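You operate a simulated robot arm through the tools that you are given. There is no shell and no other tool. Be economical: measure what you need, move in short steps, check, and stop when the job is done.

The job below is to be done with a simulated robot arm. You get a single attempt, and the scene is never put back.

## Task
Wind the length on the job card by motor.
Fine: set the length dial, zero the counter and open the end clamp before the green button; shut the clamp once the winder stands still; the clear guard stays shut. Where these are worked on the way, their far stop is far enough and under half their travel is too little: end clamp.

The check looks at the end state, three seconds after you hand in, the way a careful person would. Anything else that was tipped, shoved, dropped, spilled or broken makes it a failure.

## Robot
A 7-joint arm with a two-finger parallel gripper, fixed in place. Base frame: the origin is at the foot of the arm, x ahead of it, y to its left, z up; the work surface is at about z = 0.9. Lengths are in m, angles in rad, forces in N, time in s.
With the tool pointing down near the work surface it reaches from about 0.24 to 0.68 m from the base axis. Its first joint turns from -1.152 to 1.152 rad. Payload 2.4 kg.
The TCP is the grasp point between the finger pads, 0.03 m short of the fingertips. In the tool frame z runs along the fingers and y along their closing line. The gripper opens to 0.094 m. The fingers are 0.028 m wide and 0.01 m thick; the gripper's body (0.05 by 0.096 m) begins 0.055 m behind the TCP.
Orientation is that of the tool frame in the base frame, as [roll, pitch, yaw] about the fixed x, y, z axes, in that order (R = Rz(yaw) Ry(pitch) Rx(roll)). With the fingers straight down and closing along the base's y, the tool's x points along the base's -x, its y along +y and its z along -z.

## Interface
- The arm moves only by the tool servo_tool. Its argument "motion" is a list that holds one entry, the list of rows, each a list of 7 numbers: the shift along the base's x, y, z in units of 50 mm (1.0 is 50 mm), then the turn, a rotation vector about the base's x, y, z in units of 5 degrees (1.0 is 5 degrees), then the gripper command, from -1 (fully open) to 1 (shut), values between in proportion. In form: [[[tx, ty, tz, ax, ay, az, grip], ...]]. A call has 1 to 8 rows; each row shifts and turns the commanded pose from where the row before left it. A call with a number of a shift or a turn outside -1 to 1 is refused whole. A row lasts 0.2 s, in which the tool goes at most 0.05 m and 0.15 rad; a call with a longer step from one row to the next is refused whole, and so is a gripper value outside its range. Where a pose cannot be reached the arm comes as near as it can. A force on the tool above 90 N (or 10 N above the force at the start of the call, whichever is more), or a blocked arm, ends the call early, and 0.2 s more pass. The fingers move at their own pace (about 0.153 m/s each) and stop on an object; they squeeze with about 23 N. The grip force told is the motor's: it shows also when the fingers shut on nothing. Time passes only in rows, and 0.2 s behind the last, so rows that do not move let the fingers close. It gives the time, the measured TCP pose, the force on the tool (base axes), the opening and the grip force at its end, in the units of the frame above (readings bear some noise), with the torque about the TCP (base axes, N m) and any sound that the robot's microphone picked up.
- Cameras (640 x 400 px; columns grow to the right, rows downward): "scene" is fixed at [0.0315, 0.4816, 1.4324]; the picture's right is [-0.82, -0.58, 0.00], its down [-0.46, 0.65, -0.61] and it looks along [0.35, -0.50, -0.80] (base axes); focal length 214 px, centre (320, 200). "wrist" rides on the gripper at [0.076, 0.014, -0.102] in the tool frame; the picture's right is [-0.18, 0.98, 0.00], its down [-0.75, -0.14, -0.64] and it looks along [-0.63, -0.12, 0.77] (tool axes); focal length 243 px, centre (320, 200). There is no depth. A picture from a camera that has moved, and an enlarged one, comes with that camera's place and axes in the base frame and with its lens. The place of the scene camera against the robot may be out by one fixed shift of up to 0.025 m in any direction.
- capture(camera): a new picture of that camera. The clock stands still meanwhile.
- enlarge(camera, box): a new picture of the part [left, top, right, bottom] of that camera's present view, enlarged. The clock stands still meanwhile.
- close_job(): hands the job in; it is judged then, once.

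Go step by step. Nothing tells you positions but the pictures and the camera data: compare them with the known pose of the tool, close in by small moves and look again before you grip or let go. The budget is 120 turns and 76 pictures, counting those below and the enlarged ones. Unless the task says otherwise, let go and move clear before handing in, and close with one line.

The tools are called as a command line: name --argument value ..., lists and objects as JSON in quotes. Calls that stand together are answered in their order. servo_tool: Moves the arm, as the interface text tells. Its arguments: {"type":"object","properties":{"motion":{"type":"array"}},"required":["motion"]} The other tools are called the same way: capture (camera) takes a picture; enlarge (camera, box) takes an enlarged picture of a part of a camera's view; close_job () hands the job in.

At the start:

```text
time: 0.0
tcp_pos: [0.4233, -0.0353, 1.3131]
orientation: [-3.14, 0.0, 3.139]
wrist_force: [-0.6, -0.1, -0.4]
wrist_torque: [0.05, 0.02, -0.03]
gripper_width: 0.0943
grasp_force: 0.0
```

scene: 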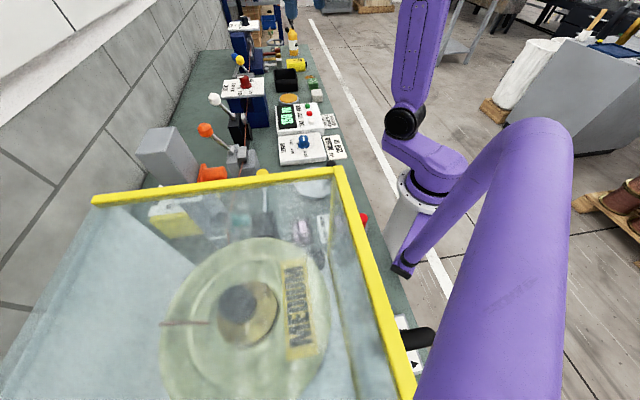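
wrist: 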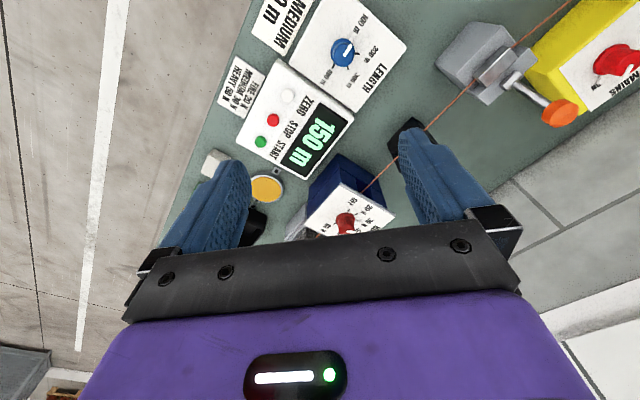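

I see a bench with a guard-covered winding spool, a length dial, a counter box with zero/stop/start buttons, clamps and a job card. I'll look closer at both views first.

enlarge --camera "scene" --box '[180, 0, 380, 125]'

enlarge --camera "scene" --box '[120, 90, 380, 252]'

enlarge --camera "wrist" --box '[190, 0, 430, 150]'

enlarge --camera "wrist" --box '[400, 0, 640, 150]'

```text
3.20 times, centred on (280, 62) of scene
camera zoom: at [0.0315, 0.4816, 1.4324], right [-0.82, -0.58, 0.0], down [-0.46, 0.65, -0.61], along [0.35, -0.5, -0.8], focal length 686 px, centre (448, 640)
```

zoom: 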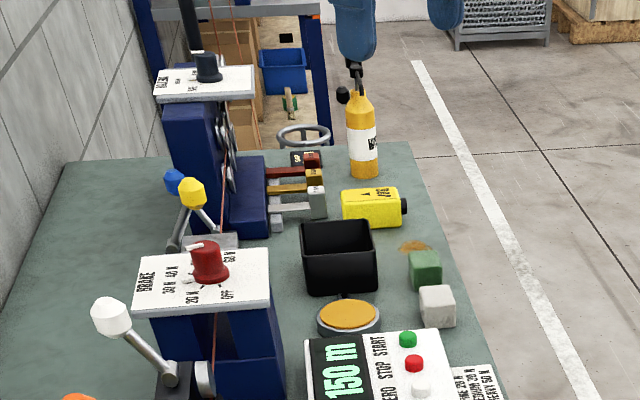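

```text
2.46 times, centred on (250, 171) of scene
camera zoom: at [0.0315, 0.4816, 1.4324], right [-0.82, -0.58, 0.0], down [-0.46, 0.65, -0.61], along [0.35, -0.5, -0.8], focal length 528 px, centre (492, 271)
```

zoom: 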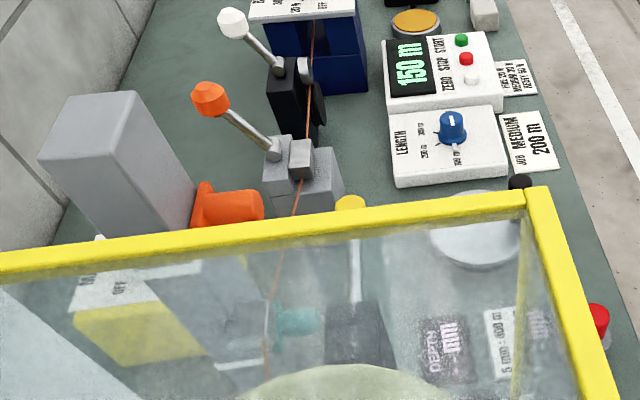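

```text
2.67 times, centred on (310, 75) of wrist
camera zoom: at [0.3462, -0.0203, 1.4156], right [0.18, 0.98, 0.0], down [0.75, -0.14, 0.64], along [0.63, -0.12, -0.77], focal length 647 px, centre (347, 533)
```

zoom: 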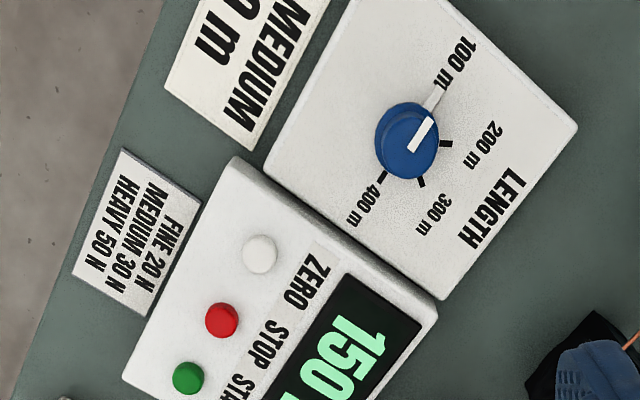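

```text
2.67 times, centred on (520, 75) of wrist
camera zoom: at [0.3462, -0.0203, 1.4156], right [0.18, 0.98, 0.0], down [0.75, -0.14, 0.64], along [0.63, -0.12, -0.77], focal length 647 px, centre (-213, 533)
```

zoom: 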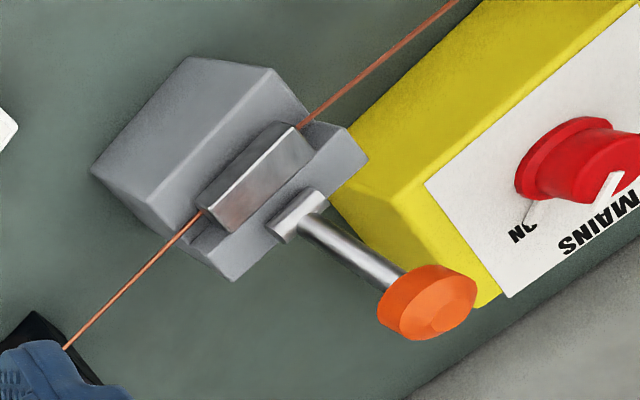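

The job card reads MEDIUM, 200 m, while the dial is at 100 m and the counter at 150 m. The side card gives medium as 30 N, so the brake may matter too. I'll check the brake, the mains and the rest.

enlarge --camera "scene" --box '[190, 60, 290, 122]'

enlarge --camera "wrist" --box '[280, 150, 420, 238]'

enlarge --camera "wrist" --box '[540, 20, 640, 130]'

enlarge --camera "scene" --box '[80, 160, 450, 400]'

```text
6.40 times, centred on (240, 91) of scene
camera zoom: at [0.0315, 0.4816, 1.4324], right [-0.82, -0.58, 0.0], down [-0.46, 0.65, -0.61], along [0.35, -0.5, -0.8], focal length 1373 px, centre (832, 898)
```

zoom: 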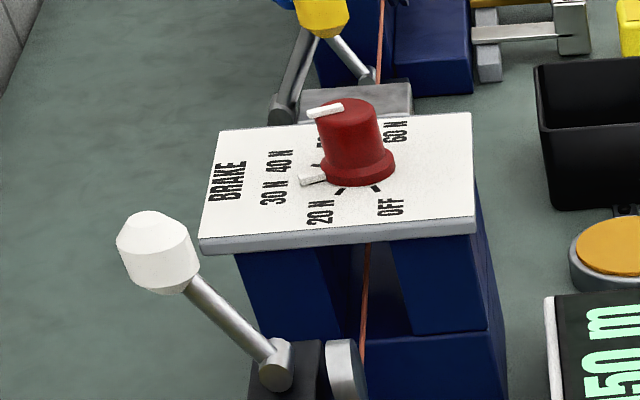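

```text
4.55 times, centred on (350, 194) of wrist
camera zoom: at [0.3462, -0.0203, 1.4156], right [0.18, 0.98, 0.0], down [0.75, -0.14, 0.64], along [0.63, -0.12, -0.77], focal length 1103 px, centre (184, 227)
```

zoom: 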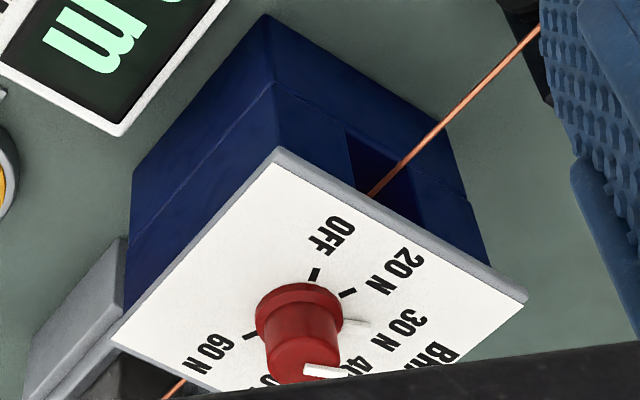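

```text
3.64 times, centred on (590, 75) of wrist
camera zoom: at [0.3462, -0.0203, 1.4156], right [0.18, 0.98, 0.0], down [0.75, -0.14, 0.64], along [0.63, -0.12, -0.77], focal length 882 px, centre (-662, 654)
```

zoom: 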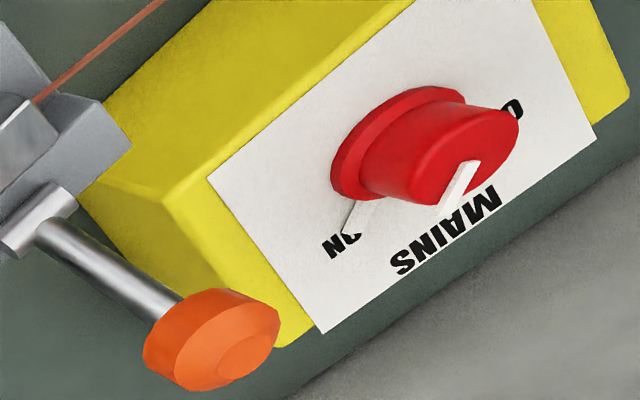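

```text
1.67 times, centred on (265, 280) of scene
camera zoom: at [0.0315, 0.4816, 1.4324], right [-0.82, -0.58, 0.0], down [-0.46, 0.65, -0.61], along [0.35, -0.5, -0.8], focal length 358 px, centre (412, 67)
```

zoom: 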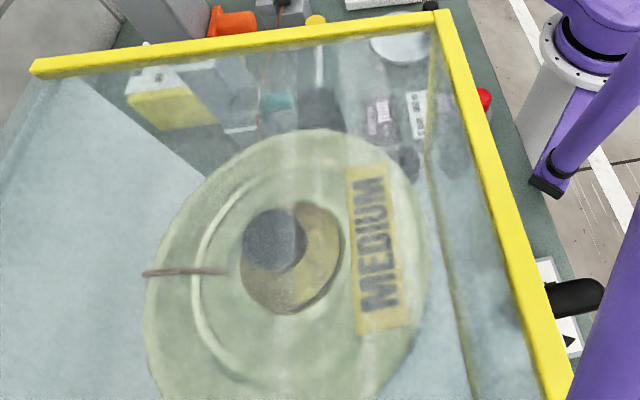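

Brake is on 30 N, mains is ON and a MEDIUM spool is fitted. I still need to identify the end clamp, the black handle and any selectors, so I turn the wrist to look toward the guard (+y) from a safe height.

servo_tool --motion '[[[0, 0, 0.5, 0, 0, 1, -1], [0, 0, 0.5, 0, 0, 1, -1], [0, 0, 0, 0, 0, 1, -1], [0, 0, 0, 0, 0, 1, -1], [0, 0, 0, 0, 0, 1, -1], [0, 0, 0, 0, 0, 1, -1], [0, 0, 0, 0, 0, 1, -1], [0, 0, 0, 0, 0, 1, -1]]]'

capture --camera "wrist"

servo_tool --motion '[[[0, 0, 0, 0, 0, 1, -1], [0, 0, 0, 0, 0, 1, -1], [0, 0, 0, 0, 0, 1, -1], [0, 0, 0, 0, 0, 1, -1], [0, 0, 0, 0, 0, 1, -1], [0, 0, 0, 0, 0, 1, -1], [0, 0, 0, 0, 0, 1, -1], [0, 0, 0, 0, 0, 1, -1]]]'

capture --camera "wrist"

```text
time: 1.8
tcp_pos: [0.4206, -0.0338, 1.348]
orientation: [3.141, -0.001, -2.443]
wrist_force: [0.3, -0.2, -0.1]
wrist_torque: [0.0, -0.03, 0.01]
gripper_width: 0.0937
grasp_force: 0.1
out of reach, approached as far as the arm can: row 2
```

```text
65 pictures are left
camera wrist: at [0.351, -0.0723, 1.4501], right [-0.49, 0.87, 0.0], down [0.67, 0.38, 0.64], along [0.56, 0.32, -0.77], focal length 243 px, centre (320, 200)
```

wrist: 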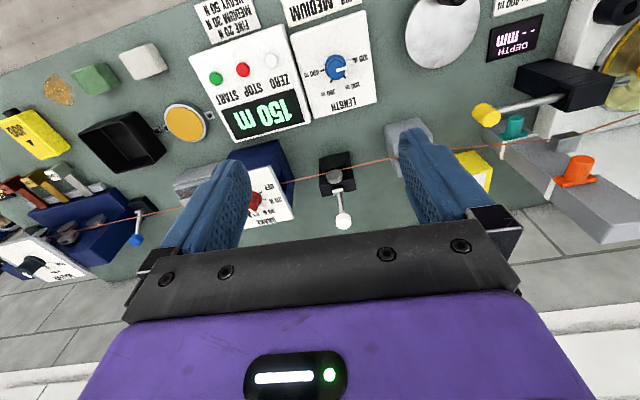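

```text
time: 3.6
tcp_pos: [0.4184, -0.0342, 1.3472]
orientation: [-3.141, 0.0, -1.744]
wrist_force: [-0.2, 0.1, -0.6]
wrist_torque: [-0.07, -0.02, 0.0]
gripper_width: 0.0937
grasp_force: 0.3
```

```text
64 pictures are left
camera wrist: at [0.391, -0.107, 1.45], right [-0.94, 0.35, 0.0], down [0.27, 0.72, 0.64], along [0.23, 0.6, -0.77], focal length 243 px, centre (320, 200)
```

wrist: 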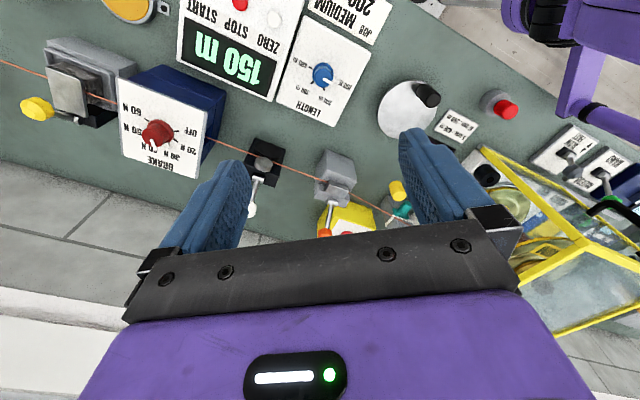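

Several look-alike levers and two selectors by the guard are now in view. I zoom in on them.

enlarge --camera "wrist" --box '[500, 90, 640, 300]'

enlarge --camera "wrist" --box '[230, 60, 520, 240]'

enlarge --camera "wrist" --box '[0, 20, 230, 190]'

```text
1.90 times, centred on (570, 195) of wrist
camera zoom: at [0.391, -0.107, 1.45], right [-0.94, 0.35, 0.0], down [0.27, 0.72, 0.64], along [0.23, 0.6, -0.77], focal length 462 px, centre (-156, 210)
```

zoom: 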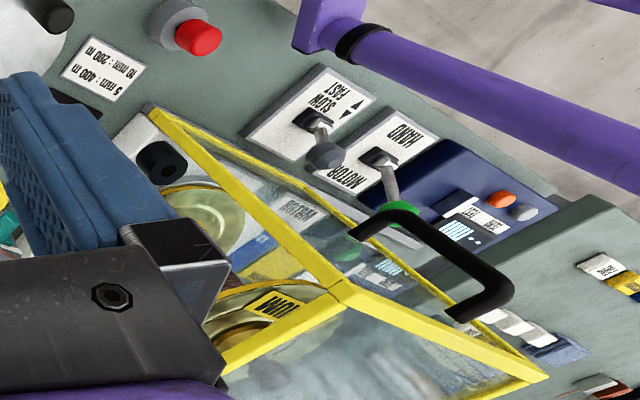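

```text
2.21 times, centred on (375, 150) of wrist
camera zoom: at [0.391, -0.107, 1.45], right [-0.94, 0.35, 0.0], down [0.27, 0.72, 0.64], along [0.23, 0.6, -0.77], focal length 535 px, centre (199, 310)
```

zoom: 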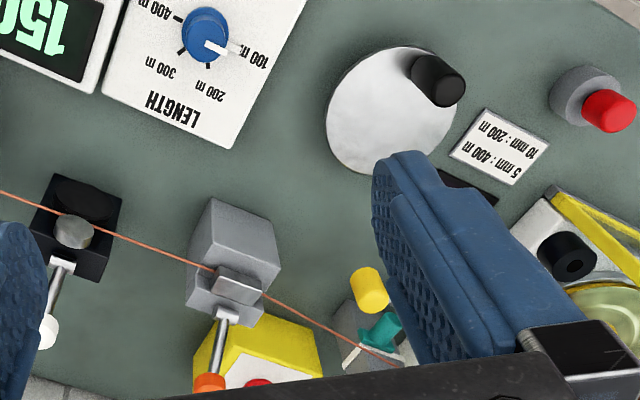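

```text
2.35 times, centred on (115, 105) of wrist
camera zoom: at [0.391, -0.107, 1.45], right [-0.94, 0.35, 0.0], down [0.27, 0.72, 0.64], along [0.23, 0.6, -0.77], focal length 571 px, centre (802, 424)
```

zoom: 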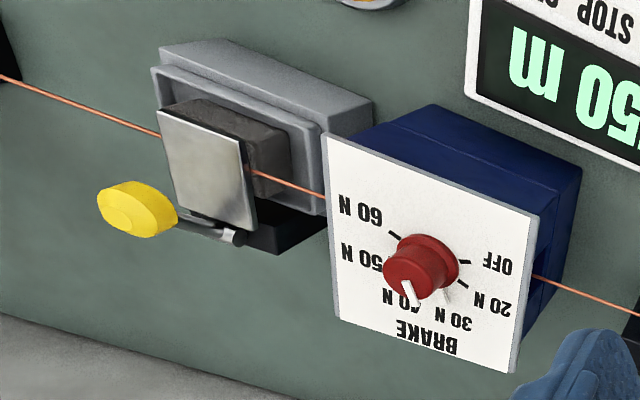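

There is a MOTOR/HAND and a SLOW/FAST selector beyond the guard, plus a depth gauge. I shift toward them at height and look again.

servo_tool --motion '[[[-0.4, 0.5, 0, 0, 0, 1, -1], [-0.4, 0.5, 0, 0, 0, 1, -1], [-0.4, 0.5, 0, 0, 0, 1, -1], [-0.4, 0.5, 0, 0, 0, 1, -1], [0, 0, 0, 0, 0, 1, -1], [0, 0, 0, 0, 0, 1, -1]]]'

capture --camera "wrist"

capture --camera "scene"

```text
time: 5.0
tcp_pos: [0.3393, 0.0661, 1.3497]
orientation: [-3.14, 0.0, -1.219]
wrist_force: [-0.3, -0.3, -0.1]
wrist_torque: [-0.02, -0.01, 0.01]
gripper_width: 0.0941
grasp_force: 0.0
```

```text
60 pictures are left
camera wrist: at [0.3514, -0.0091, 1.4513], right [-0.99, -0.16, 0.0], down [-0.13, 0.76, 0.64], along [-0.11, 0.63, -0.77], focal length 243 px, centre (320, 200)
```

wrist: 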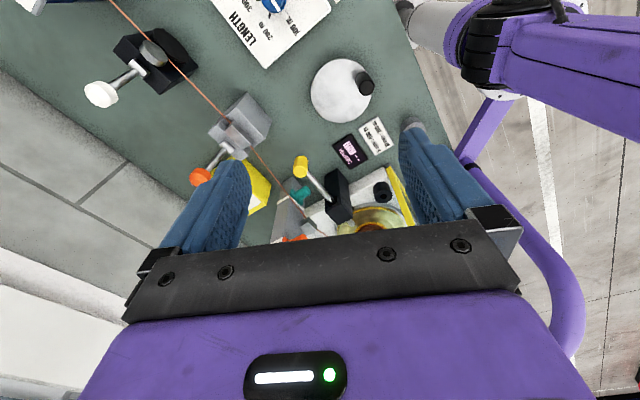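

```text
59 pictures are left
```

scene: 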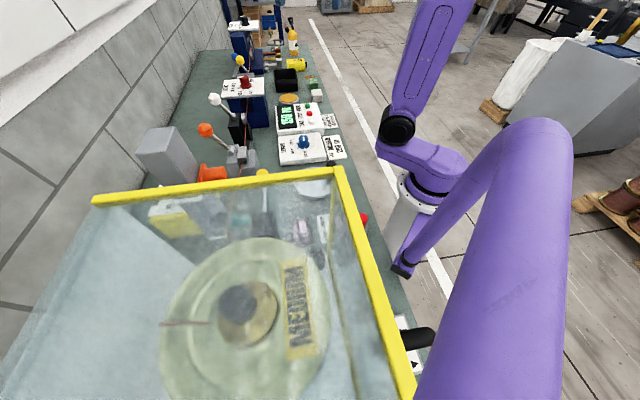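

The gripper hides the selectors here, so I turn back 30° and shift toward −x for a closer view.

servo_tool --motion '[[[-0.3, 0.1, 0, 0, 0, -1, -1], [-0.3, 0.1, 0, 0, 0, -1, -1], [-0.3, 0.1, 0, 0, 0, -1, -1], [-0.3, 0.1, 0, 0, 0, -1, -1], [0, 0, 0, 0, 0, -1, -1], [0, 0, 0, 0, 0, -1, -1]]]'

enlarge --camera "wrist" --box '[400, 60, 640, 210]'

capture --camera "wrist"

```text
time: 6.4
tcp_pos: [0.2808, 0.0856, 1.349]
orientation: [-3.14, -0.001, -1.748]
wrist_force: [-0.4, 0.0, -1.6]
wrist_torque: [0.01, 0.03, 0.01]
gripper_width: 0.0942
grasp_force: 0.1
```

```text
2.67 times, centred on (520, 135) of wrist
camera zoom: at [0.2515, 0.0134, 1.4514], right [-0.94, 0.35, 0.0], down [0.27, 0.72, 0.64], along [0.23, 0.6, -0.77], focal length 647 px, centre (-213, 373)
```

zoom: 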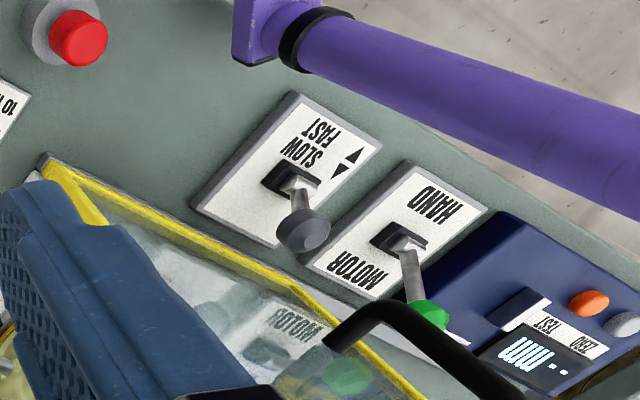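

```text
57 pictures are left
camera wrist: at [0.2515, 0.0134, 1.4514], right [-0.94, 0.35, 0.0], down [0.27, 0.72, 0.64], along [0.23, 0.6, -0.77], focal length 243 px, centre (320, 200)
```

wrist: 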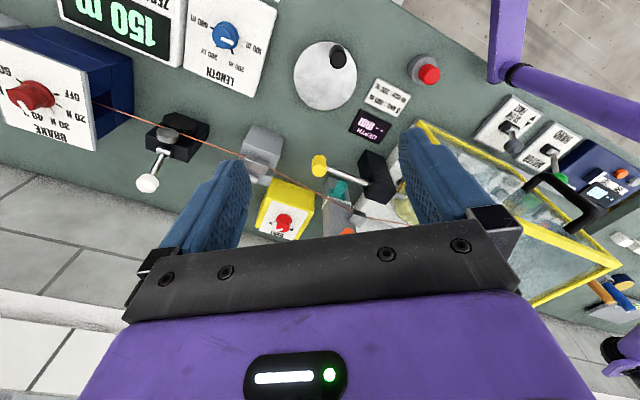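

The selector leans to MOTOR, so drive is ready. Now I look for which device is the end clamp.

enlarge --camera "wrist" --box '[120, 100, 300, 240]'

enlarge --camera "scene" --box '[210, 0, 290, 80]'

enlarge --camera "scene" --box '[180, 80, 280, 190]'

enlarge --camera "wrist" --box '[260, 120, 430, 240]'

```text
2.86 times, centred on (210, 170) of wrist
camera zoom: at [0.2515, 0.0134, 1.4514], right [-0.94, 0.35, 0.0], down [0.27, 0.72, 0.64], along [0.23, 0.6, -0.77], focal length 693 px, centre (634, 286)
```

zoom: 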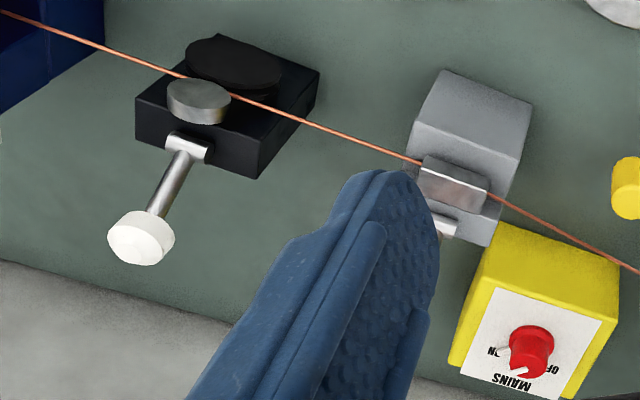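

```text
5.00 times, centred on (250, 40) of scene
camera zoom: at [0.0315, 0.4816, 1.4324], right [-0.82, -0.58, 0.0], down [-0.46, 0.65, -0.61], along [0.35, -0.5, -0.8], focal length 1072 px, centre (670, 1000)
```

zoom: 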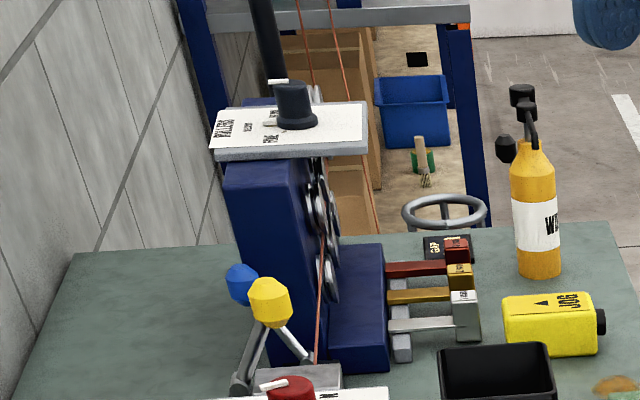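

```text
3.64 times, centred on (230, 135) of scene
camera zoom: at [0.0315, 0.4816, 1.4324], right [-0.82, -0.58, 0.0], down [-0.46, 0.65, -0.61], along [0.35, -0.5, -0.8], focal length 780 px, centre (647, 436)
```

zoom: 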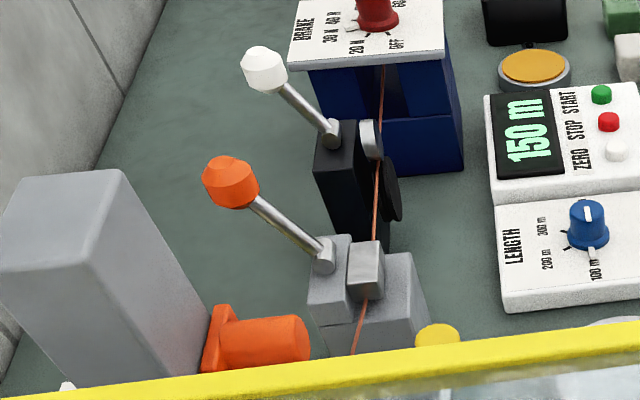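

```text
3.33 times, centred on (345, 180) of wrist
camera zoom: at [0.2515, 0.0134, 1.4514], right [-0.94, 0.35, 0.0], down [0.27, 0.72, 0.64], along [0.23, 0.6, -0.77], focal length 809 px, centre (237, 267)
```

zoom: 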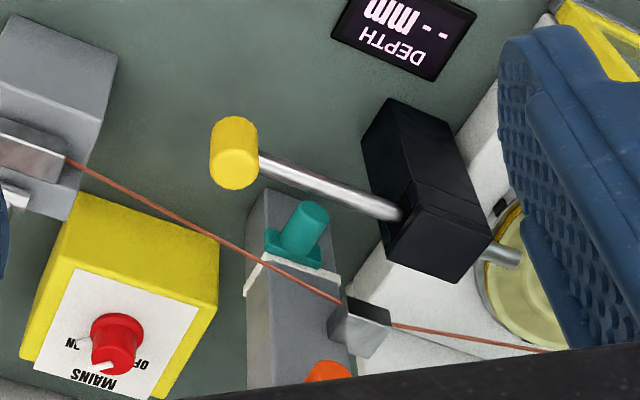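

The orange lever at the jaw block is the end clamp (knob about (0.525, 0.27, 1.09), hub about (0.494, 0.245, 1.02)). I do the length dial first, moving above it for a close look.

servo_tool --motion '[[[0.7, -0.4, 0, 0, 0, 0, -1], [0.7, -0.4, 0, 0, 0, 0, -1], [0.7, -0.4, 0, 0, 0, 0, -1], [0.74, -0.4, -0.6, 0, 0, 0, -1], [0, 0, -0.8, 0, 0, 0, -1], [0, 0, -0.9, 0, 0, 0, -1], [0, 0, -0.9, 0, 0, 0, -1], [0, 0, -0.9, 0, 0, 0, -0.5]]]'

capture --camera "wrist"

```text
refused: row 4 steps farther than a row can; nothing moved
```

```text
52 pictures are left
camera wrist: at [0.2515, 0.0134, 1.4514], right [-0.94, 0.35, 0.0], down [0.27, 0.72, 0.64], along [0.23, 0.6, -0.77], focal length 243 px, centre (320, 200)
```

wrist: 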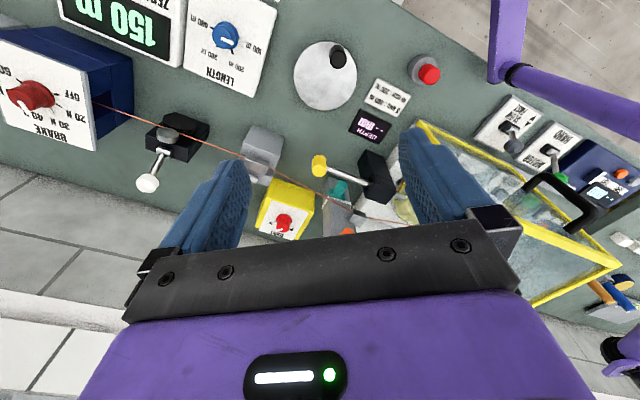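

One row was too long, so nothing moved. I send it again with shorter steps.

servo_tool --motion '[[[0.7, -0.4, 0, 0, 0, 0, -1], [0.7, -0.4, 0, 0, 0, 0, -1], [0.7, -0.4, 0, 0, 0, 0, -1], [0.7, -0.4, 0, 0, 0, 0, -1], [0, 0, -0.9, 0, 0, 0, -1], [0, 0, -0.9, 0, 0, 0, -1], [0, 0, -0.9, 0, 0, 0, -1], [0, 0, -0.9, 0, 0, 0, -1]]]'

capture --camera "wrist"

```text
time: 8.2
tcp_pos: [0.4213, 0.006, 1.1657]
orientation: [-3.141, 0.0, -1.746]
wrist_force: [0.0, -0.5, -0.2]
wrist_torque: [-0.02, -0.03, -0.01]
gripper_width: 0.0939
grasp_force: 0.1
```

```text
51 pictures are left
camera wrist: at [0.3919, -0.0662, 1.2683], right [-0.94, 0.35, 0.0], down [0.27, 0.72, 0.64], along [0.23, 0.6, -0.77], focal length 243 px, centre (320, 200)
```

wrist: 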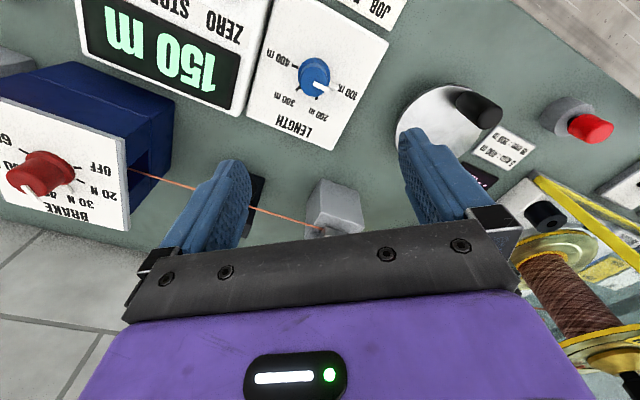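

The dial knob centre triangulates to about (0.425, 0.001, 0.945). I go down over it and check.

servo_tool --motion '[[[0.08, -0.1, -0.9, 0, 0, 0, -1], [0, 0, -0.9, 0, 0, 0, -0.6], [0, 0, -0.9, 0, 0, 0, -0.4]]]'

capture --camera "wrist"

```text
time: 9.0
tcp_pos: [0.4219, -0.0011, 1.0317]
orientation: [-3.141, 0.002, -1.746]
wrist_force: [0.3, -0.7, 0.9]
wrist_torque: [-0.01, -0.02, 0.0]
gripper_width: 0.0659
grasp_force: 0.0
```

```text
50 pictures are left
camera wrist: at [0.3933, -0.0737, 1.1355], right [-0.94, 0.35, 0.0], down [0.27, 0.72, 0.64], along [0.23, 0.6, -0.77], focal length 243 px, centre (320, 200)
```

wrist: 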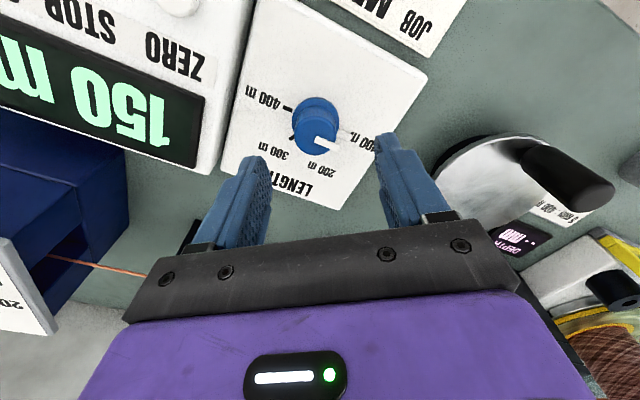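

The knob sits at about (0.429, 0.003). I turn the hand 40° so the fingers clear the pointer, centre on the knob, and check before going down.

servo_tool --motion '[[[0.12, 0.08, 0, 0, 0, 1, -0.4], [0, 0, 0, 0, 0, 1, -0.4], [0, 0, 0, 0, 0, 1, -0.4], [0, 0, 0, 0, 0, 1, -0.4], [0, 0, 0, 0, 0, 1, -0.4], [0, 0, 0, 0, 0, 1, -0.4], [0, 0, -0.3, 0, 0, 1, -0.4], [0, 0, -0.3, 0, 0, 1, -0.4]]]'

capture --camera "wrist"

```text
time: 10.8
tcp_pos: [0.4295, 0.0041, 1.0033]
orientation: [-3.141, 0.001, -1.045]
wrist_force: [0.5, 0.3, 1.0]
wrist_torque: [0.0, 0.01, 0.0]
gripper_width: 0.0656
grasp_force: 0.0
```

```text
49 pictures are left
camera wrist: at [0.4541, -0.0684, 1.1063], right [-0.94, -0.33, 0.0], down [-0.26, 0.72, 0.64], along [-0.21, 0.61, -0.77], focal length 243 px, centre (320, 200)
```

wrist: 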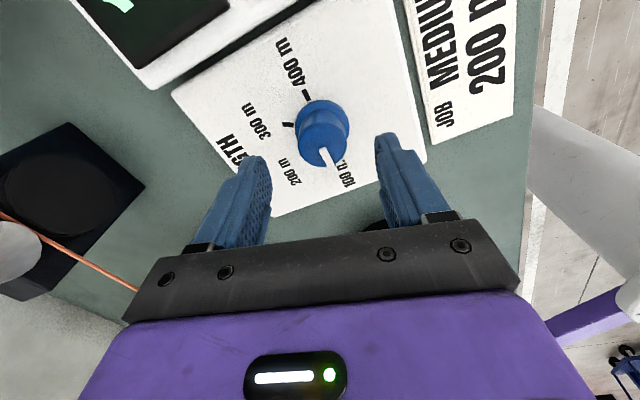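

The knob is centred between the fingers, so I go down and close on it.

servo_tool --motion '[[[0, 0, -0.4, 0, 0, 0, -0.4], [0, 0, -0.36, 0, 0, 0, -0.4], [0, 0, 0, 0, 0, 0, 0.5], [0, 0, 0, 0, 0, 0, 0.8]]]'

capture --camera "wrist"

```text
time: 11.8
tcp_pos: [0.4277, 0.0041, 0.9649]
orientation: [3.138, 0.001, -1.047]
wrist_force: [-9.1, -4.5, 3.2]
wrist_torque: [-0.13, 0.21, -0.02]
gripper_width: 0.0333
grasp_force: 45.5
```

```text
48 pictures are left
camera wrist: at [0.4528, -0.0687, 1.0675], right [-0.94, -0.33, 0.0], down [-0.25, 0.72, 0.64], along [-0.22, 0.61, -0.77], focal length 243 px, centre (320, 200)
```

wrist: 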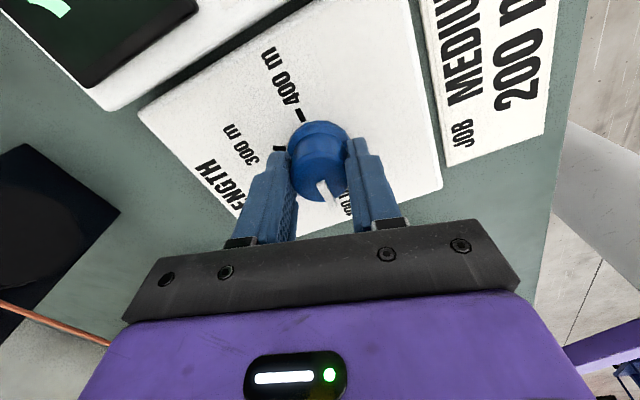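

Gripped on the knob, and the ticks come out about 60° apart, with higher lengths clockwise. I turn the knob clockwise by about 55° and check.

servo_tool --motion '[[[-0.03, 0, 0, 0, 0, -1, 0.8], [0, 0, 0, 0, 0, -1, 0.8], [0, 0, 0, 0, 0, -1, 0.8], [0, 0, 0, 0, 0, -1, 0.8], [0, 0, 0, 0, 0, -1, 0.8], [0, 0, 0, 0, 0, -1, 0.8], [0, 0, 0, 0, 0, -1, 0.8], [0, 0, 0, 0, 0, -1, 0.8]]]'

servo_tool --motion '[[[0, 0, 0, 0, 0, -1, 0.8], [0, 0, 0, 0, 0, -1, 0.8], [0, 0, 0, 0, 0, -1, 0.8], [0, 0, 0, 0, 0, 0, 0.8]]]'

capture --camera "wrist"

```text
time: 13.6
tcp_pos: [0.427, 0.0034, 0.9656]
orientation: [3.141, 0.0, -1.748]
wrist_force: [-3.3, -7.3, -4.2]
wrist_torque: [-0.44, 0.04, -0.02]
gripper_width: 0.0333
grasp_force: 45.1
```

```text
time: 14.6
tcp_pos: [0.4263, 0.003, 0.9657]
orientation: [3.141, 0.0, -2.009]
wrist_force: [-2.7, -4.1, -4.1]
wrist_torque: [-0.13, 0.13, -0.03]
gripper_width: 0.0335
grasp_force: 44.7
```

```text
47 pictures are left
camera wrist: at [0.3815, -0.0586, 1.0676], right [-0.81, 0.58, 0.0], down [0.45, 0.62, 0.64], along [0.37, 0.52, -0.77], focal length 243 px, centre (320, 200)
```

wrist: 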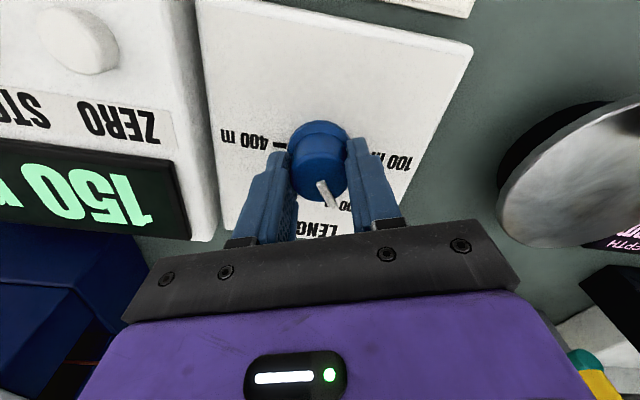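

The knob turned. I enlarge the view to see the pointer against the 200 mark.

enlarge --camera "wrist" --box '[240, 100, 440, 240]'

enlarge --camera "scene" --box '[265, 90, 355, 170]'

```text
2.86 times, centred on (340, 170) of wrist
camera zoom: at [0.3815, -0.0586, 1.0676], right [-0.81, 0.58, 0.0], down [0.45, 0.62, 0.64], along [0.37, 0.52, -0.77], focal length 693 px, centre (263, 286)
```

zoom: 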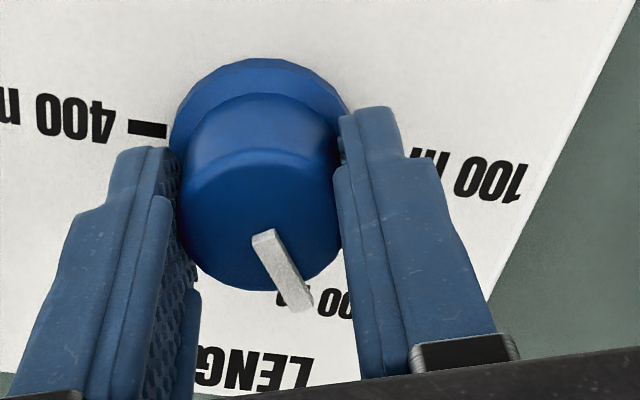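

```text
5.00 times, centred on (310, 130) of scene
camera zoom: at [0.0315, 0.4815, 1.4325], right [-0.82, -0.58, 0.0], down [-0.46, 0.65, -0.61], along [0.35, -0.5, -0.8], focal length 1072 px, centre (370, 550)
```

zoom: 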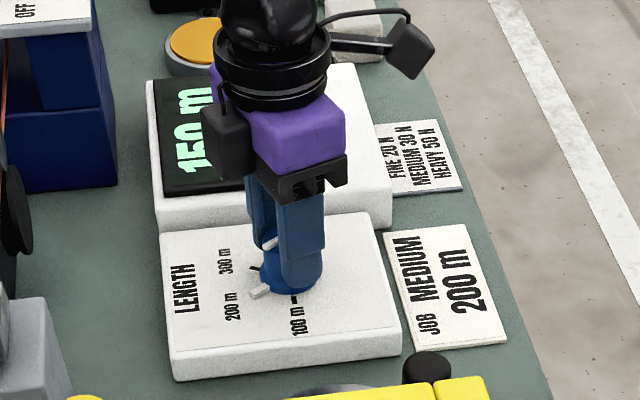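

The pointer looks to be at 200 m. I let go, rise and check it from clear of the knob.

servo_tool --motion '[[[0, 0, 0, 0, 0, 0, -0.4], [0, 0, 0, 0, 0, 0, -0.4], [0, 0, 0.8, 0, 0, 0, -0.4], [0, 0, 0.8, 0, 0, 0, -0.4], [-0.4, -0.4, 0.4, 0, 0, 0, -0.4]]]'

enlarge --camera "wrist" --box '[220, 40, 420, 180]'

enlarge --camera "scene" --box '[265, 90, 355, 170]'

```text
time: 15.8
tcp_pos: [0.4076, -0.0161, 1.0674]
orientation: [-3.141, 0.001, -2.007]
wrist_force: [-0.7, 0.4, -0.8]
wrist_torque: [0.0, -0.01, 0.02]
gripper_width: 0.0657
grasp_force: 0.1
```

```text
2.86 times, centred on (320, 110) of wrist
camera zoom: at [0.3621, -0.079, 1.1691], right [-0.81, 0.58, 0.0], down [0.45, 0.62, 0.64], along [0.37, 0.52, -0.77], focal length 693 px, centre (320, 457)
```

zoom: 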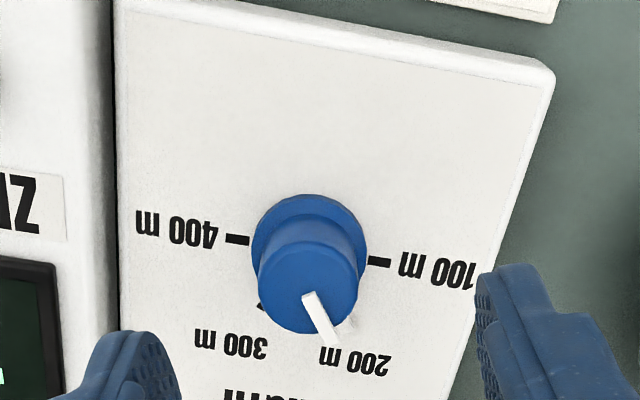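

```text
5.00 times, centred on (310, 130) of scene
camera zoom: at [0.0315, 0.4816, 1.4324], right [-0.82, -0.58, 0.0], down [-0.46, 0.65, -0.61], along [0.35, -0.5, -0.8], focal length 1072 px, centre (370, 550)
```

zoom: 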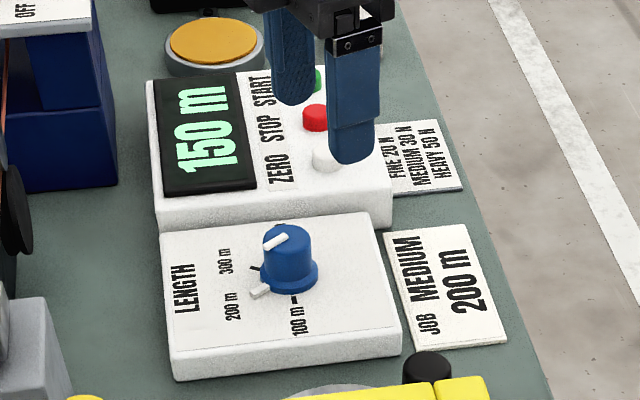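

The pointer is about 5° short of the 200 mark (ticks are 60° apart and I turned 55°). I re-grip and turn 5° more.

servo_tool --motion '[[[0.4, 0.4, -0.4, 0, 0, 0, -0.4], [0, 0, -0.8, 0, 0, 0, -0.4], [0, 0, -0.8, 0, 0, 0, -0.4], [0, 0, 0, 0, 0, 0, 0.8], [0, 0, 0, 0, 0, 0, 0.8], [0, 0, 0, 0, 0, -1, 0.8], [0, 0, 0, 0, 0, 0, 0.8]]]'

servo_tool --motion '[[[0, 0, 0, 0, 0, 0, -0.4], [0, 0, 0, 0, 0, 0, -0.4], [0, 0, 0.8, 0, 0, 0, -0.4], [0, 0, 0.8, 0, 0, 0, -0.4], [-0.4, -0.4, 0.4, 0, 0, 0, -0.4]]]'

enlarge --camera "wrist" --box '[240, 60, 380, 160]'

```text
time: 17.4
tcp_pos: [0.4276, 0.0038, 0.9676]
orientation: [-3.141, 0.003, -2.097]
wrist_force: [-4.4, -2.3, 31.0]
wrist_torque: [-0.43, 0.55, 0.02]
gripper_width: 0.033
grasp_force: 45.2
```

```text
time: 18.6
tcp_pos: [0.4101, -0.0157, 1.0672]
orientation: [-3.141, 0.001, -2.094]
wrist_force: [1.3, 0.0, 0.1]
wrist_torque: [-0.01, 0.0, 0.0]
gripper_width: 0.0657
grasp_force: 0.0
```

```text
4.00 times, centred on (310, 110) of wrist
camera zoom: at [0.3583, -0.0738, 1.1693], right [-0.76, 0.65, 0.0], down [0.5, 0.58, 0.64], along [0.42, 0.49, -0.77], focal length 970 px, centre (360, 560)
```

zoom: 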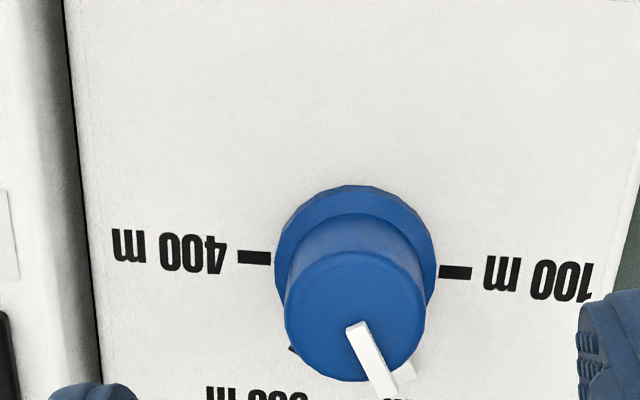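

The pointer now covers the 200 mark. Next is the ZERO button at about (0.477, −0.109): I close the fingers and move above it to look.

servo_tool --motion '[[[0.4, -0.6, 0, 0, 0, 0, 1], [0.4, -0.6, 0, 0, 0, 0, 1], [0.54, -0.66, 0, 0, 0, 0, 1], [0, 0, -0.6, 0, 0, 0, 1]]]'

capture --camera "wrist"

```text
time: 19.6
tcp_pos: [0.476, -0.1106, 1.0353]
orientation: [3.14, -0.001, -2.094]
wrist_force: [-0.2, 0.0, 0.5]
wrist_torque: [0.01, 0.01, -0.05]
gripper_width: 0.0
grasp_force: 23.0
```

```text
41 pictures are left
camera wrist: at [0.4241, -0.1678, 1.1377], right [-0.76, 0.65, 0.0], down [0.5, 0.58, 0.64], along [0.42, 0.49, -0.77], focal length 243 px, centre (320, 200)
```

wrist: 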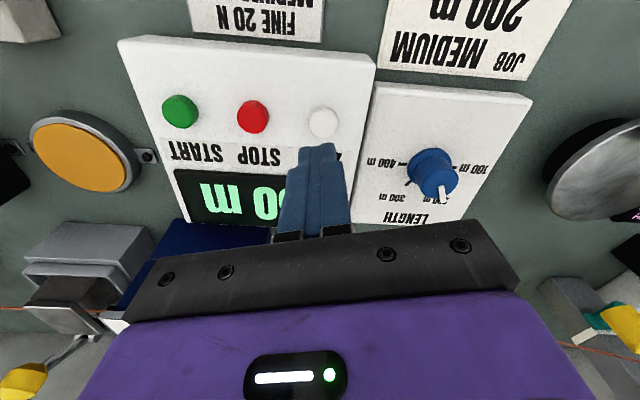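

ZERO is at about (0.4735, −0.1065, 0.945). I press it in small steps.

servo_tool --motion '[[[-0.05, 0.08, -0.6, 0, 0, 0, 1], [0, 0, -0.5, 0, 0, 0, 1], [0, 0, -0.1, 0, 0, 0, 1], [0, 0, -0.08, 0, 0, 0, 1]]]'

enlarge --camera "scene" --box '[265, 80, 355, 160]'

```text
time: 20.6
tcp_pos: [0.4745, -0.1049, 0.9708]
orientation: [-3.137, 0.002, -2.096]
wrist_force: [-4.0, 1.4, 25.6]
wrist_torque: [-0.04, 0.15, 0.01]
gripper_width: 0.0
grasp_force: 23.3
heard: click
```

```text
5.00 times, centred on (310, 120) of scene
camera zoom: at [0.031, 0.4817, 1.4324], right [-0.82, -0.58, 0.0], down [-0.46, 0.65, -0.61], along [0.35, -0.5, -0.8], focal length 1072 px, centre (370, 600)
```

zoom: 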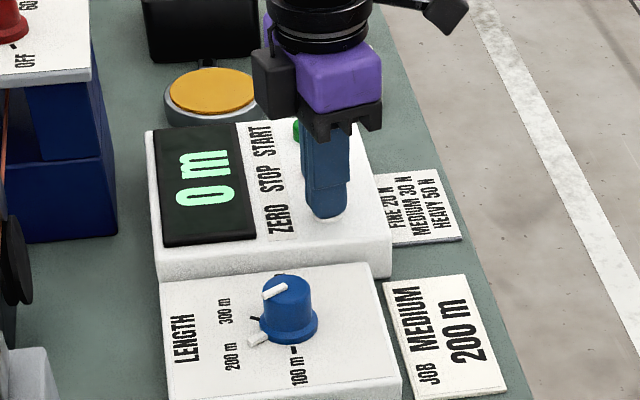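

The counter reads 0 m. Now I lift, turn the hand so its fingers close across the clamp lever's swing, and move above the orange lever.

servo_tool --motion '[[[0, 0, 0.9, 0, 0, 0, 1], [0, 0, 0.9, 0, 0, 1, 1], [0, 0, 0.9, 0, 0, 1, 1], [0, 0, 0.9, 0, 0, 1, 1], [0, 0, 0.9, 0, 0, 1, 0], [0, 0, 0.9, 0, 0, 1, 0], [0, 0.7, 0, 0, 0, 1, 0], [0, 0.9, 0, 0, 0, 1, 0]]]'

servo_tool --motion '[[[0, 0.9, 0, 0, 0, 1, 0], [0, 0.9, 0, 0, 0, 1, 0], [0, 0.9, 0, 0, 0, 1, 0], [0, 0.9, 0, 0, 0, 1, 0], [0, 0.9, 0, 0, 0, 1, 0], [0.3, 0.5, 0, 0, 0, 1, 0], [0.3, 0.5, 0, 0, 0, 1, 0], [0.3, 0.4, 0, 0, 0, 1, 0]]]'

capture --camera "wrist"

```text
time: 22.4
tcp_pos: [0.4696, -0.0249, 1.2414]
orientation: [-3.14, 0.002, -1.481]
wrist_force: [0.2, -0.2, 0.0]
wrist_torque: [0.02, 0.0, 0.03]
gripper_width: 0.0468
grasp_force: 0.0
```

```text
time: 24.2
tcp_pos: [0.518, 0.2699, 1.2431]
orientation: [3.141, 0.0, -0.784]
wrist_force: [1.3, 0.7, 0.6]
wrist_torque: [-0.01, 0.0, 0.0]
gripper_width: 0.0469
grasp_force: 0.0
```

```text
39 pictures are left
camera wrist: at [0.5607, 0.2074, 1.3453], right [-0.82, -0.57, 0.0], down [-0.43, 0.63, 0.64], along [-0.36, 0.53, -0.77], focal length 243 px, centre (320, 200)
```

wrist: 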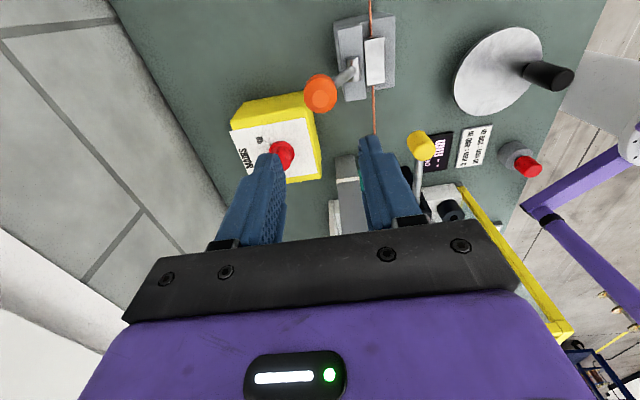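

The orange knob is right below the hand at about (0.518, 0.269, 1.088), and its swing lies along the finger line. I go down to straddle it.

servo_tool --motion '[[[0, 0, -0.9, 0, 0, 0, 0], [0, 0, -0.9, 0, 0, 0, 0], [0, 0, -0.9, 0, 0, 0, 0]]]'

capture --camera "wrist"

enlarge --camera "scene" --box '[150, 70, 290, 190]'

```text
time: 25.0
tcp_pos: [0.5183, 0.2689, 1.1078]
orientation: [-3.141, 0.001, -0.785]
wrist_force: [0.3, -0.1, -0.9]
wrist_torque: [0.01, 0.0, 0.0]
gripper_width: 0.047
grasp_force: 0.0
```

```text
38 pictures are left
camera wrist: at [0.5617, 0.2056, 1.2103], right [-0.83, -0.56, 0.0], down [-0.43, 0.63, 0.64], along [-0.36, 0.53, -0.77], focal length 243 px, centre (320, 200)
```

wrist: 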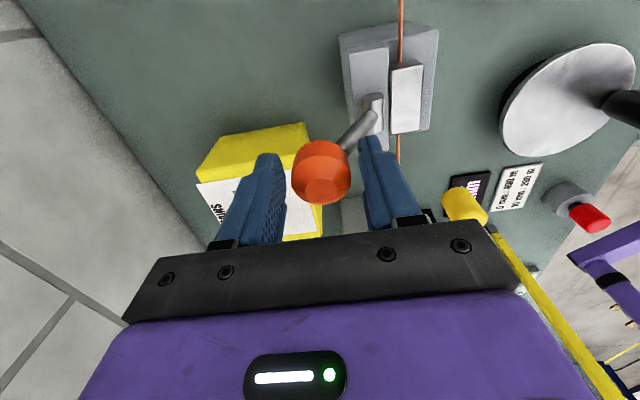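

```text
3.33 times, centred on (220, 130) of scene
camera zoom: at [0.0315, 0.4816, 1.4324], right [-0.82, -0.58, 0.0], down [-0.46, 0.65, -0.61], along [0.35, -0.5, -0.8], focal length 715 px, centre (653, 433)
```

zoom: 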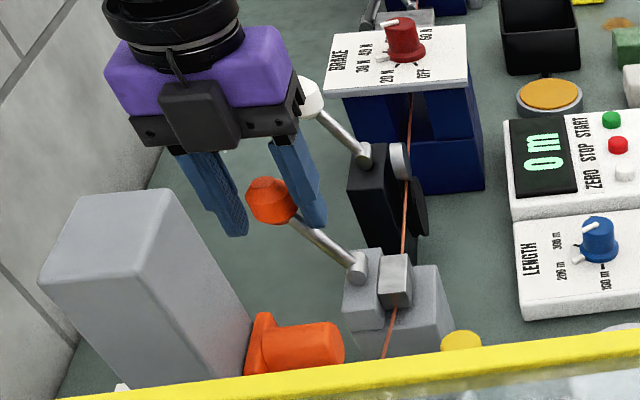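

The knob is straddled. I pull it gently toward the robot side, over the top, and watch the force.

servo_tool --motion '[[[0, 0, -0.1, 0, 0, 0, 0], [-0.14, -0.14, 0.05, 0, 0, 0, 0], [-0.14, -0.14, 0.05, 0, 0, 0, 0], [-0.14, -0.14, 0.05, 0, 0, 0, 0], [-0.14, -0.14, 0, 0, 0, 0, 0]]]'

capture --camera "wrist"

```text
time: 26.2
tcp_pos: [0.4906, 0.2397, 1.1087]
orientation: [3.141, 0.0, -0.785]
wrist_force: [1.5, 0.4, 0.9]
wrist_torque: [-0.01, -0.02, 0.01]
gripper_width: 0.0476
grasp_force: 0.3
```

```text
36 pictures are left
camera wrist: at [0.5326, 0.177, 1.2123], right [-0.83, -0.56, 0.0], down [-0.43, 0.63, 0.64], along [-0.36, 0.53, -0.77], focal length 243 px, centre (320, 200)
```

wrist: 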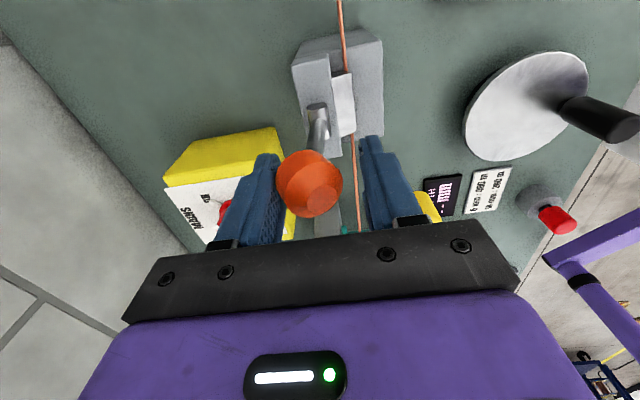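

The lever follows easily and the jaw is opening. I carry on toward its far stop.

servo_tool --motion '[[[-0.14, -0.14, 0, 0, 0, 0, 0], [-0.14, -0.14, -0.05, 0, 0, 0, 0], [-0.14, -0.14, -0.1, 0, 0, 0, 0], [-0.14, -0.14, -0.1, 0, 0, 0, 0]]]'

capture --camera "wrist"

enlarge --camera "scene" --box '[150, 70, 290, 190]'

```text
time: 27.2
tcp_pos: [0.4624, 0.2126, 1.0974]
orientation: [-3.14, -0.001, -0.783]
wrist_force: [1.3, 1.5, 2.0]
wrist_torque: [0.06, -0.07, 0.02]
gripper_width: 0.0478
grasp_force: 0.6
```

```text
35 pictures are left
camera wrist: at [0.5043, 0.1507, 1.1994], right [-0.82, -0.57, 0.0], down [-0.43, 0.63, 0.64], along [-0.36, 0.53, -0.77], focal length 243 px, centre (320, 200)
```

wrist: 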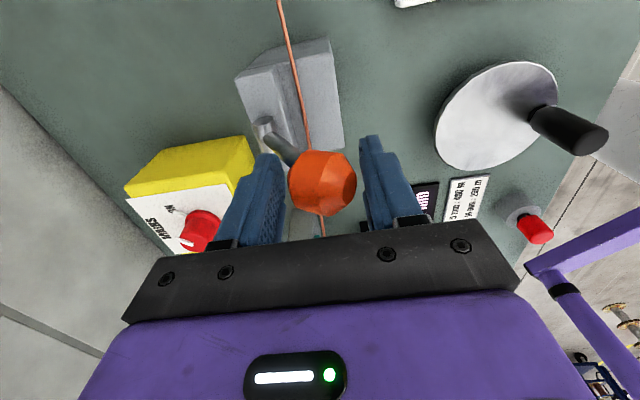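

```text
3.33 times, centred on (220, 130) of scene
camera zoom: at [0.0315, 0.4816, 1.4324], right [-0.82, -0.58, 0.0], down [-0.46, 0.65, -0.61], along [0.35, -0.5, -0.8], focal length 715 px, centre (653, 433)
```

zoom: 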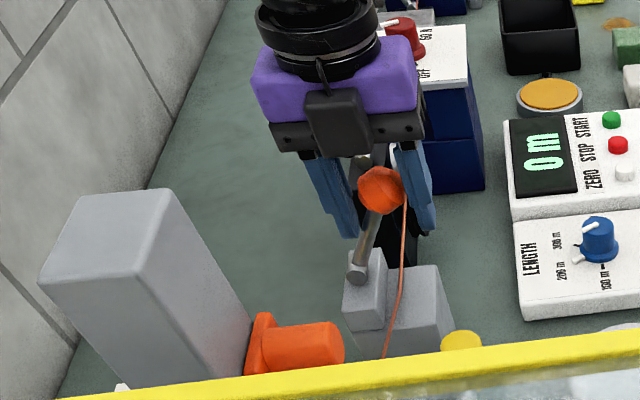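

The lever is past vertical and the jaw has lifted off the wire. I follow the arc further until it stops.

servo_tool --motion '[[[-0.14, -0.14, -0.14, 0, 0, 0, 0], [-0.14, -0.14, -0.18, 0, 0, 0, 0], [-0.12, -0.12, -0.2, 0, 0, 0, 0]]]'

capture --camera "wrist"

enlarge --camera "scene" --box '[150, 70, 290, 190]'

```text
time: 28.0
tcp_pos: [0.4521, 0.2048, 1.0828]
orientation: [-3.078, -0.013, -0.782]
wrist_force: [25.7, 35.0, 63.6]
wrist_torque: [2.68, -2.81, 0.48]
gripper_width: 0.0814
grasp_force: 23.4
```

```text
33 pictures are left
camera wrist: at [0.4901, 0.1376, 1.1849], right [-0.82, -0.57, -0.07], down [-0.47, 0.61, 0.64], along [-0.32, 0.56, -0.77], focal length 243 px, centre (320, 200)
```

wrist: 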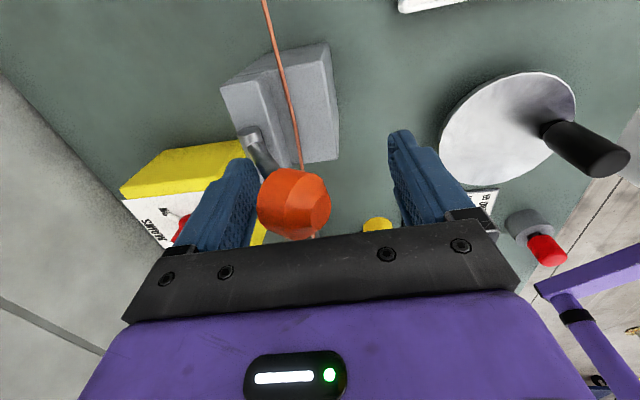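

```text
3.33 times, centred on (220, 130) of scene
camera zoom: at [0.0312, 0.4822, 1.4322], right [-0.82, -0.58, 0.0], down [-0.46, 0.65, -0.61], along [0.35, -0.5, -0.8], focal length 715 px, centre (653, 433)
```

zoom: 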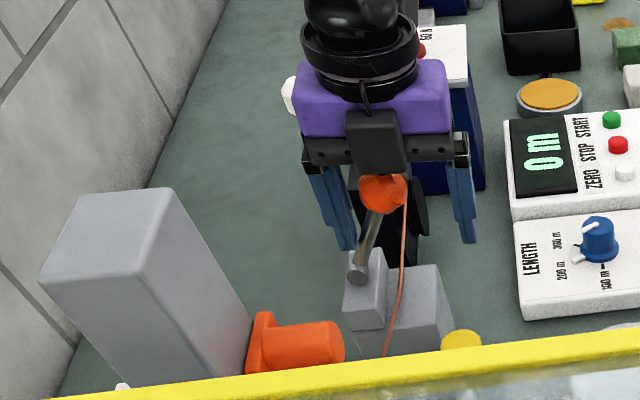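

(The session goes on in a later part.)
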